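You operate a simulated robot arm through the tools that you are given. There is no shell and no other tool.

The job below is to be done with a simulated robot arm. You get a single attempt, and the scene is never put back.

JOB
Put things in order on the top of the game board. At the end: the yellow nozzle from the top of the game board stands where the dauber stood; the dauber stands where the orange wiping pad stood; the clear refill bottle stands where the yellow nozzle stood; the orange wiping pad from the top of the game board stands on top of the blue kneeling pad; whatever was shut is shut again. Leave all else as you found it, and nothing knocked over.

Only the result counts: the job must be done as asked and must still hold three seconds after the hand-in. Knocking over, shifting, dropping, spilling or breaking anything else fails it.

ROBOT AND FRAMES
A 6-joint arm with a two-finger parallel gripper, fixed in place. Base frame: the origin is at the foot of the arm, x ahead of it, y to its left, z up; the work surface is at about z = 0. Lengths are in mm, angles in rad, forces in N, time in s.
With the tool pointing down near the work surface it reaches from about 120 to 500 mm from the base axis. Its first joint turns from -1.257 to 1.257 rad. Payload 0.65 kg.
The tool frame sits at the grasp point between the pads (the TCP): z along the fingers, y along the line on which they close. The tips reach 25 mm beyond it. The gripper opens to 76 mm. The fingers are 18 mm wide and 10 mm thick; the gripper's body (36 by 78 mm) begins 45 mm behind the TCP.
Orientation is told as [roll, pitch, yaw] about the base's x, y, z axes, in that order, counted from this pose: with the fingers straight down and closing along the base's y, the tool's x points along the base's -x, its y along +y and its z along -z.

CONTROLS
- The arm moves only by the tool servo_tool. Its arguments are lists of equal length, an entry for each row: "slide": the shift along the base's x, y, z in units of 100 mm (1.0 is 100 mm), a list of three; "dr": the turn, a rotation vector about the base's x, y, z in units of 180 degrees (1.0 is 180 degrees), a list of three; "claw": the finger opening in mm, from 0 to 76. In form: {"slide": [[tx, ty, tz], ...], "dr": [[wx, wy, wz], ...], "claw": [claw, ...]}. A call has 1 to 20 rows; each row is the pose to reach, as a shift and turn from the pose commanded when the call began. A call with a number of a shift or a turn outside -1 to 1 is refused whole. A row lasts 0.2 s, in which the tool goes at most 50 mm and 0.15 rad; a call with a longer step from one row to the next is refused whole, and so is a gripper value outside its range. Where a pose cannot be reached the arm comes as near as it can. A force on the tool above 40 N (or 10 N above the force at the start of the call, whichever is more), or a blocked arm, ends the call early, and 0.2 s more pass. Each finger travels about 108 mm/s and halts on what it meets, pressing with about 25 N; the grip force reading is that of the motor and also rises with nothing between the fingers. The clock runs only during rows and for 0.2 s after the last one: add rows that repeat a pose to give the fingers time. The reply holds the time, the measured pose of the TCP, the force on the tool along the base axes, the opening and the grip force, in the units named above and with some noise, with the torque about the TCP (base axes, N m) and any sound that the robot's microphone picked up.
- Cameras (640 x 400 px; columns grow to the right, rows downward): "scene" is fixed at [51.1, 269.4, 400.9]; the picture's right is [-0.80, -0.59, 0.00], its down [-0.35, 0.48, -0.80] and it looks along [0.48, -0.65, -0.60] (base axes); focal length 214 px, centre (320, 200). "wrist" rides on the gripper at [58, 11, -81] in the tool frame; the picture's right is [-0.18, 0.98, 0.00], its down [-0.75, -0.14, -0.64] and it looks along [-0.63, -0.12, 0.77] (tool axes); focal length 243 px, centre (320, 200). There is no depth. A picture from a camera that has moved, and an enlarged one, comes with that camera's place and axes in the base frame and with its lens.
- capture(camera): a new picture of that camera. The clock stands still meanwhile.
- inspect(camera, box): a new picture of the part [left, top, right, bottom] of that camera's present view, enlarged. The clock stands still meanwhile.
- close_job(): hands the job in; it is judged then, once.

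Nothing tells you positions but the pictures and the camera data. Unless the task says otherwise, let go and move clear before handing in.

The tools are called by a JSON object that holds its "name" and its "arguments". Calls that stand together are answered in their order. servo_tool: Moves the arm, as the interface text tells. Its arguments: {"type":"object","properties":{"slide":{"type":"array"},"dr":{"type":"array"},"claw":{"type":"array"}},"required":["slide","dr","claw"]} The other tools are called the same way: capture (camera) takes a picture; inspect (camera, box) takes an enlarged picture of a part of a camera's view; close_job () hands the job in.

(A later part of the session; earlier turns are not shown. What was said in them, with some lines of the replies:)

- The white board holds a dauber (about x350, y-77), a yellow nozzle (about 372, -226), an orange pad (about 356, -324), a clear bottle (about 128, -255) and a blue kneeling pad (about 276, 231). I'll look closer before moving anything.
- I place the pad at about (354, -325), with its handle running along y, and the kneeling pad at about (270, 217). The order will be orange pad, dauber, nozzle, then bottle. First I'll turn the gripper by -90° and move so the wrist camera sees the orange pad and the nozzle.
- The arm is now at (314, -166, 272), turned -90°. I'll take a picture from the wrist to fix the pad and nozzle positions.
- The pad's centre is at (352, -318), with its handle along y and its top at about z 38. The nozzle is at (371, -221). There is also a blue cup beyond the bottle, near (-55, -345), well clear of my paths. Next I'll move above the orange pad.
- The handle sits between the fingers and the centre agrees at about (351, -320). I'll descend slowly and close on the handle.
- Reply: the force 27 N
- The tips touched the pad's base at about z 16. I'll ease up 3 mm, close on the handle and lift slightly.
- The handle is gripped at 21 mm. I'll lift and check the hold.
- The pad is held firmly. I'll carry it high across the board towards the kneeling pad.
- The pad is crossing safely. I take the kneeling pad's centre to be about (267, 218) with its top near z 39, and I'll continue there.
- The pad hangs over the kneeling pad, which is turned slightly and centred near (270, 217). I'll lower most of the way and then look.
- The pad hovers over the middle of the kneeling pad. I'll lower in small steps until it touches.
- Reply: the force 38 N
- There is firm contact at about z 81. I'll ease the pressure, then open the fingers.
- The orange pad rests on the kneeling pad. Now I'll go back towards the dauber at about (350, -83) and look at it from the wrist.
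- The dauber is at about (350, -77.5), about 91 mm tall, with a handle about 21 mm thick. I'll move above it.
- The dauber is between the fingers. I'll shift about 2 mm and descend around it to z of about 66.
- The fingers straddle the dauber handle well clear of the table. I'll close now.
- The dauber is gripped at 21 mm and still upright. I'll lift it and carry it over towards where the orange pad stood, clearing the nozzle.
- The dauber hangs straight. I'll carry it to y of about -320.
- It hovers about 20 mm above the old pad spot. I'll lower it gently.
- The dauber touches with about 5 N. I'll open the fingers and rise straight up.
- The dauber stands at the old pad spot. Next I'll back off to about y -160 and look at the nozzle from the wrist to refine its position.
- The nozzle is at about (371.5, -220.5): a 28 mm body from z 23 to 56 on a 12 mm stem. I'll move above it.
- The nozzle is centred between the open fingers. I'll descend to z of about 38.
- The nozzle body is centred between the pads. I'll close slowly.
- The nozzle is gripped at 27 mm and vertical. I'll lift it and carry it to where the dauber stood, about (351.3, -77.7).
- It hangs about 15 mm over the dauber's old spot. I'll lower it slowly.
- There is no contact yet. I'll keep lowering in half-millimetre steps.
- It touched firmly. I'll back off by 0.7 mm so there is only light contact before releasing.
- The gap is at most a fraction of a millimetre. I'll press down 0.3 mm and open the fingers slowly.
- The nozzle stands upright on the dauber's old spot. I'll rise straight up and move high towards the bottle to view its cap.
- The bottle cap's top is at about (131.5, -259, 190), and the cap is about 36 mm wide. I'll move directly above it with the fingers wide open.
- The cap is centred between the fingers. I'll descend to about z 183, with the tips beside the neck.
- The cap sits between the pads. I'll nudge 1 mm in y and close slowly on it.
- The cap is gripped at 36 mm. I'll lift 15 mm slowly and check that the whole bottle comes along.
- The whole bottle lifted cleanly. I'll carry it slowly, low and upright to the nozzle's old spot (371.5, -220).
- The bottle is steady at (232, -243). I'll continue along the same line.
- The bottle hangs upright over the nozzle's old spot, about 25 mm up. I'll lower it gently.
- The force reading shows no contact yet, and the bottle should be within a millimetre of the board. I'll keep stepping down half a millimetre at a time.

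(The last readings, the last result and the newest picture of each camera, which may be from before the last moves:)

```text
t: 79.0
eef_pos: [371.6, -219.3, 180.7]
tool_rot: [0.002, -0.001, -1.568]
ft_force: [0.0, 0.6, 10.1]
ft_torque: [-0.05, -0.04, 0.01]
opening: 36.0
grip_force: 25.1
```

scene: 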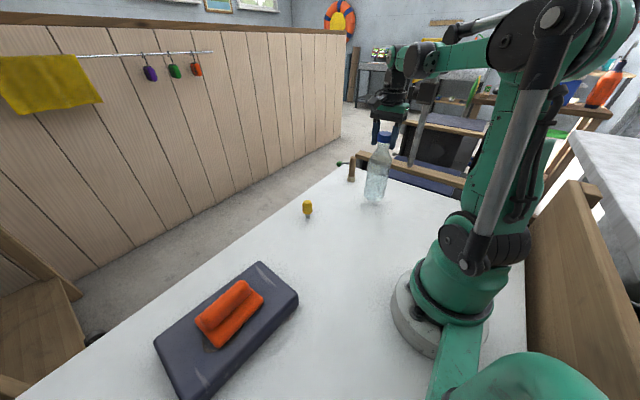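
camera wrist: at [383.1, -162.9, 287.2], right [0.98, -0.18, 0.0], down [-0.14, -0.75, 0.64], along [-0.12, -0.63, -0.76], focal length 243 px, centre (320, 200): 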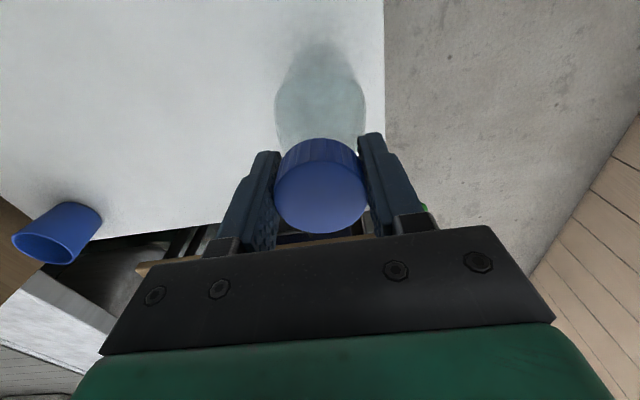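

There is contact at about 10 N. I'll ease up slightly and open the fingers slowly.

{"name": "servo_tool", "arguments": {"slide": [[0, 0, 0.004], [0, 0, 0.004], [0, 0, 0.004], [0, 0, 0.004], [0, 0, 0.004], [0, 0, 0.004], [0, 0, 0.004], [0, 0, 0.004], [0, 0, 0.004], [0, 0, 0.004]], "dr": [[0, 0, 0], [0, 0, 0], [0, 0, 0], [0, 0, 0], [0, 0, 0], [0, 0, 0], [0, 0, 0], [0, 0, 0], [0, 0, 0], [0, 0, 0]], "claw": [15, 34, 36, 38, 41, 46, 54, 64, 74, 76]}}

{"name": "capture", "arguments": {"camera": "wrist"}}

{"name": "inspect", "arguments": {"camera": "scene", "box": [280, 90, 400, 230]}}

```text
t: 81.2
eef_pos: [370.5, -220.4, 181.0]
tool_rot: [0.001, -0.001, -1.569]
ft_force: [-0.7, 0.1, -0.4]
ft_torque: [-0.04, -0.03, -0.02]
opening: 76.1
grip_force: 0.1
```

```text
taken
camera wrist: at [382.4, -162.6, 261.9], right [0.98, -0.18, 0.0], down [-0.14, -0.75, 0.64], along [-0.12, -0.63, -0.76], focal length 243 px, centre (320, 200)
```

wrist: 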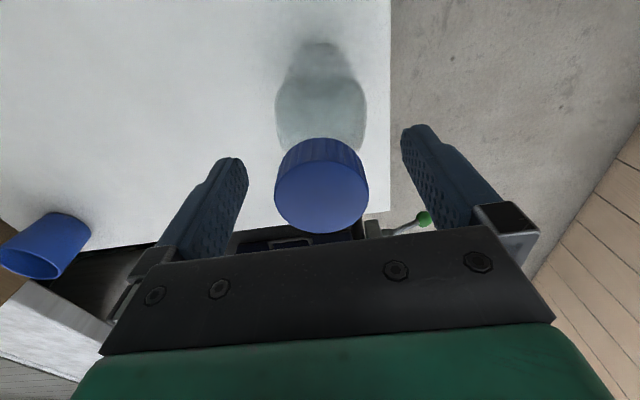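

```text
2.86 times, centred on (340, 160) of scene
camera zoom: at [51.1, 269.4, 400.9], right [-0.8, -0.59, 0.0], down [-0.35, 0.48, -0.8], along [0.48, -0.65, -0.6], focal length 613 px, centre (263, 314)
```

zoom: 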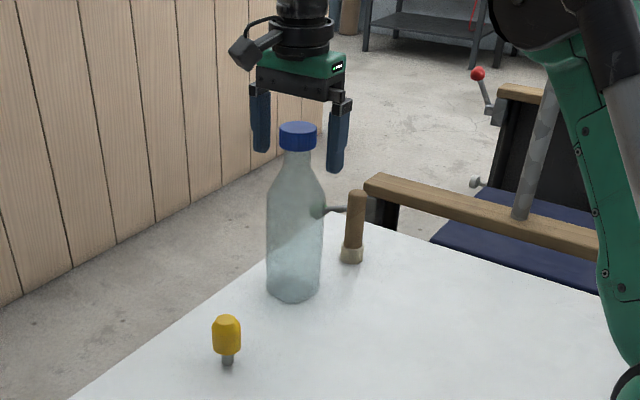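

The bottle stands upright and free. I'll rise straight up, then withdraw towards +y, where nothing crosses the cap.

{"name": "servo_tool", "arguments": {"slide": [[0, 0, 0.08], [0, 0, 0.2], [0, 0, 0.32], [0, 0, 0.45], [0, 0, 0.55], [0, 0, 0.6], [0, 0, 0.6]], "dr": [[0, 0, 0], [0, 0, 0], [0, 0, 0], [0, 0, 0], [0, 0, 0], [0, 0, 0], [0, 0, 0]], "claw": [76, 76, 76, 76, 76, 76, 76]}}

{"name": "servo_tool", "arguments": {"slide": [[0, 0.2, 0], [0, 0.4, 0], [-0.1, 0.6, 0.05], [-0.3, 0.8, 0.1], [-0.6, 0.9, 0.15], [-0.9, 1.0, 0.2], [-1.0, 1.0, 0.2], [-1.0, 1.0, 0.2]], "dr": [[0, 0, 0], [0, 0, 0], [0, 0, 0], [0, 0, 0], [0, 0, 0], [0, 0, 0], [0, 0, 0], [0, 0, 0]], "claw": [76, 76, 76, 76, 76, 76, 76, 76]}}

{"name": "capture", "arguments": {"camera": "scene"}}

{"name": "capture", "arguments": {"camera": "wrist"}}

```text
t: 82.8
eef_pos: [370.8, -220.5, 241.6]
tool_rot: [0.002, -0.003, -1.569]
ft_force: [-0.7, -0.1, 0.6]
ft_torque: [-0.01, 0.01, 0.0]
opening: 75.9
grip_force: 0.0
```

```text
t: 84.6
eef_pos: [269.2, -118.8, 261.4]
tool_rot: [0.002, -0.002, -1.571]
ft_force: [-0.3, 0.2, 0.8]
ft_torque: [0.0, -0.02, -0.01]
opening: 76.4
grip_force: 0.0
```

```text
taken
```

scene: 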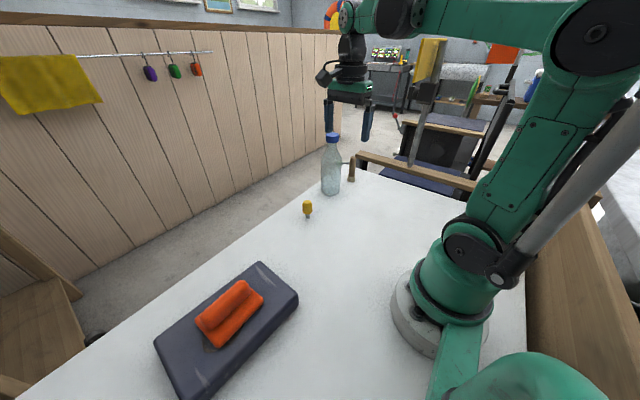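

```text
taken
camera wrist: at [282.0, -61.4, 342.4], right [0.98, -0.18, 0.0], down [-0.14, -0.75, 0.64], along [-0.12, -0.63, -0.76], focal length 243 px, centre (320, 200)
```

wrist: 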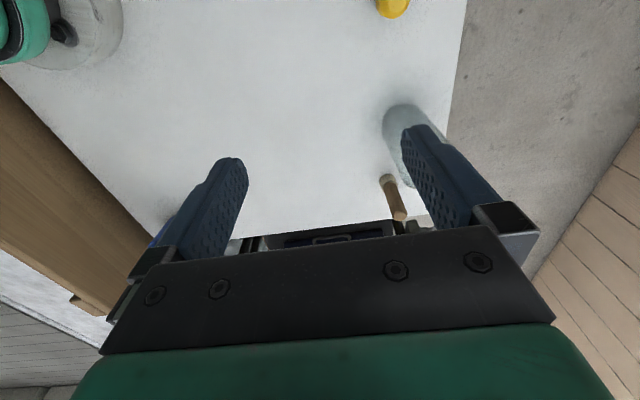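

All four items look placed. I'll take close-up views to check positions and that everything stands upright.

{"name": "inspect", "arguments": {"camera": "scene", "box": [290, 120, 380, 225]}}

{"name": "inspect", "arguments": {"camera": "scene", "box": [140, 240, 320, 400]}}

```text
3.81 times, centred on (335, 172) of scene
camera zoom: at [51.1, 269.4, 400.9], right [-0.8, -0.59, 0.0], down [-0.35, 0.48, -0.8], along [0.48, -0.65, -0.6], focal length 817 px, centre (263, 305)
```

zoom: 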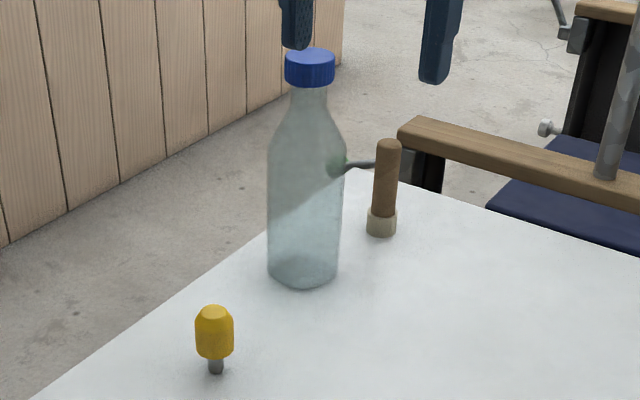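

```text
2.50 times, centred on (230, 320) of scene
camera zoom: at [51.1, 269.4, 400.9], right [-0.8, -0.59, 0.0], down [-0.35, 0.48, -0.8], along [0.48, -0.65, -0.6], focal length 536 px, centre (545, -100)
```

zoom: 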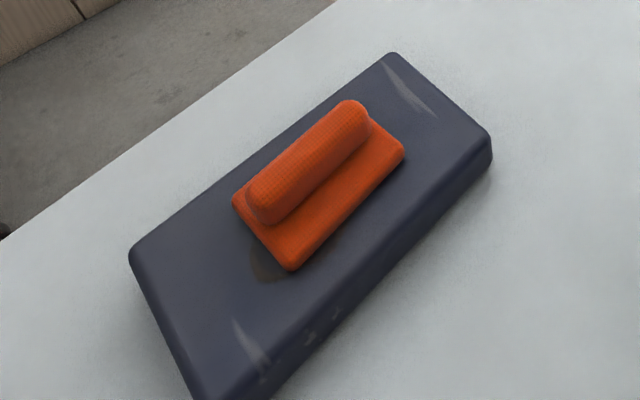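

Everything is upright and in place: nozzle on the dauber's old spot, dauber on the pad's, bottle (cap still on) on the nozzle's, and the orange pad on the kneeling pad. The gripper is empty and clear, so I'm handing in.

{"name": "close_job", "arguments": {}}

```text
The job is handed in.
```

I moved all four items and handed the job in; the judged result hasn't come back to me. In the last pictures before hand-in, everything stood upright and the gripper was empty and clear.

| Item | Where it stands now | Approx. position (mm) |
|---|---|---|
| Yellow nozzle | where the dauber stood | (351, -78) |
| Dauber | where the orange wiping pad stood | (352, -320) |
| Clear refill bottle | where the yellow nozzle stood | (371, -220) |
| Orange wiping pad | on top of the blue kneeling pad, near its middle | (270, 217) |

- **Accuracy:** positions come from the pictures and the arm's readings. I estimate each item is within about 2–3 mm of its intended spot.
- **Bottle:** I carried it upright by its cap. The cap stayed on and I saw no spill.
- **Everything else:** I saw nothing else moved or knocked over. The kneeling pad looks the same before and after, and the arm kept well clear of the blue cup.
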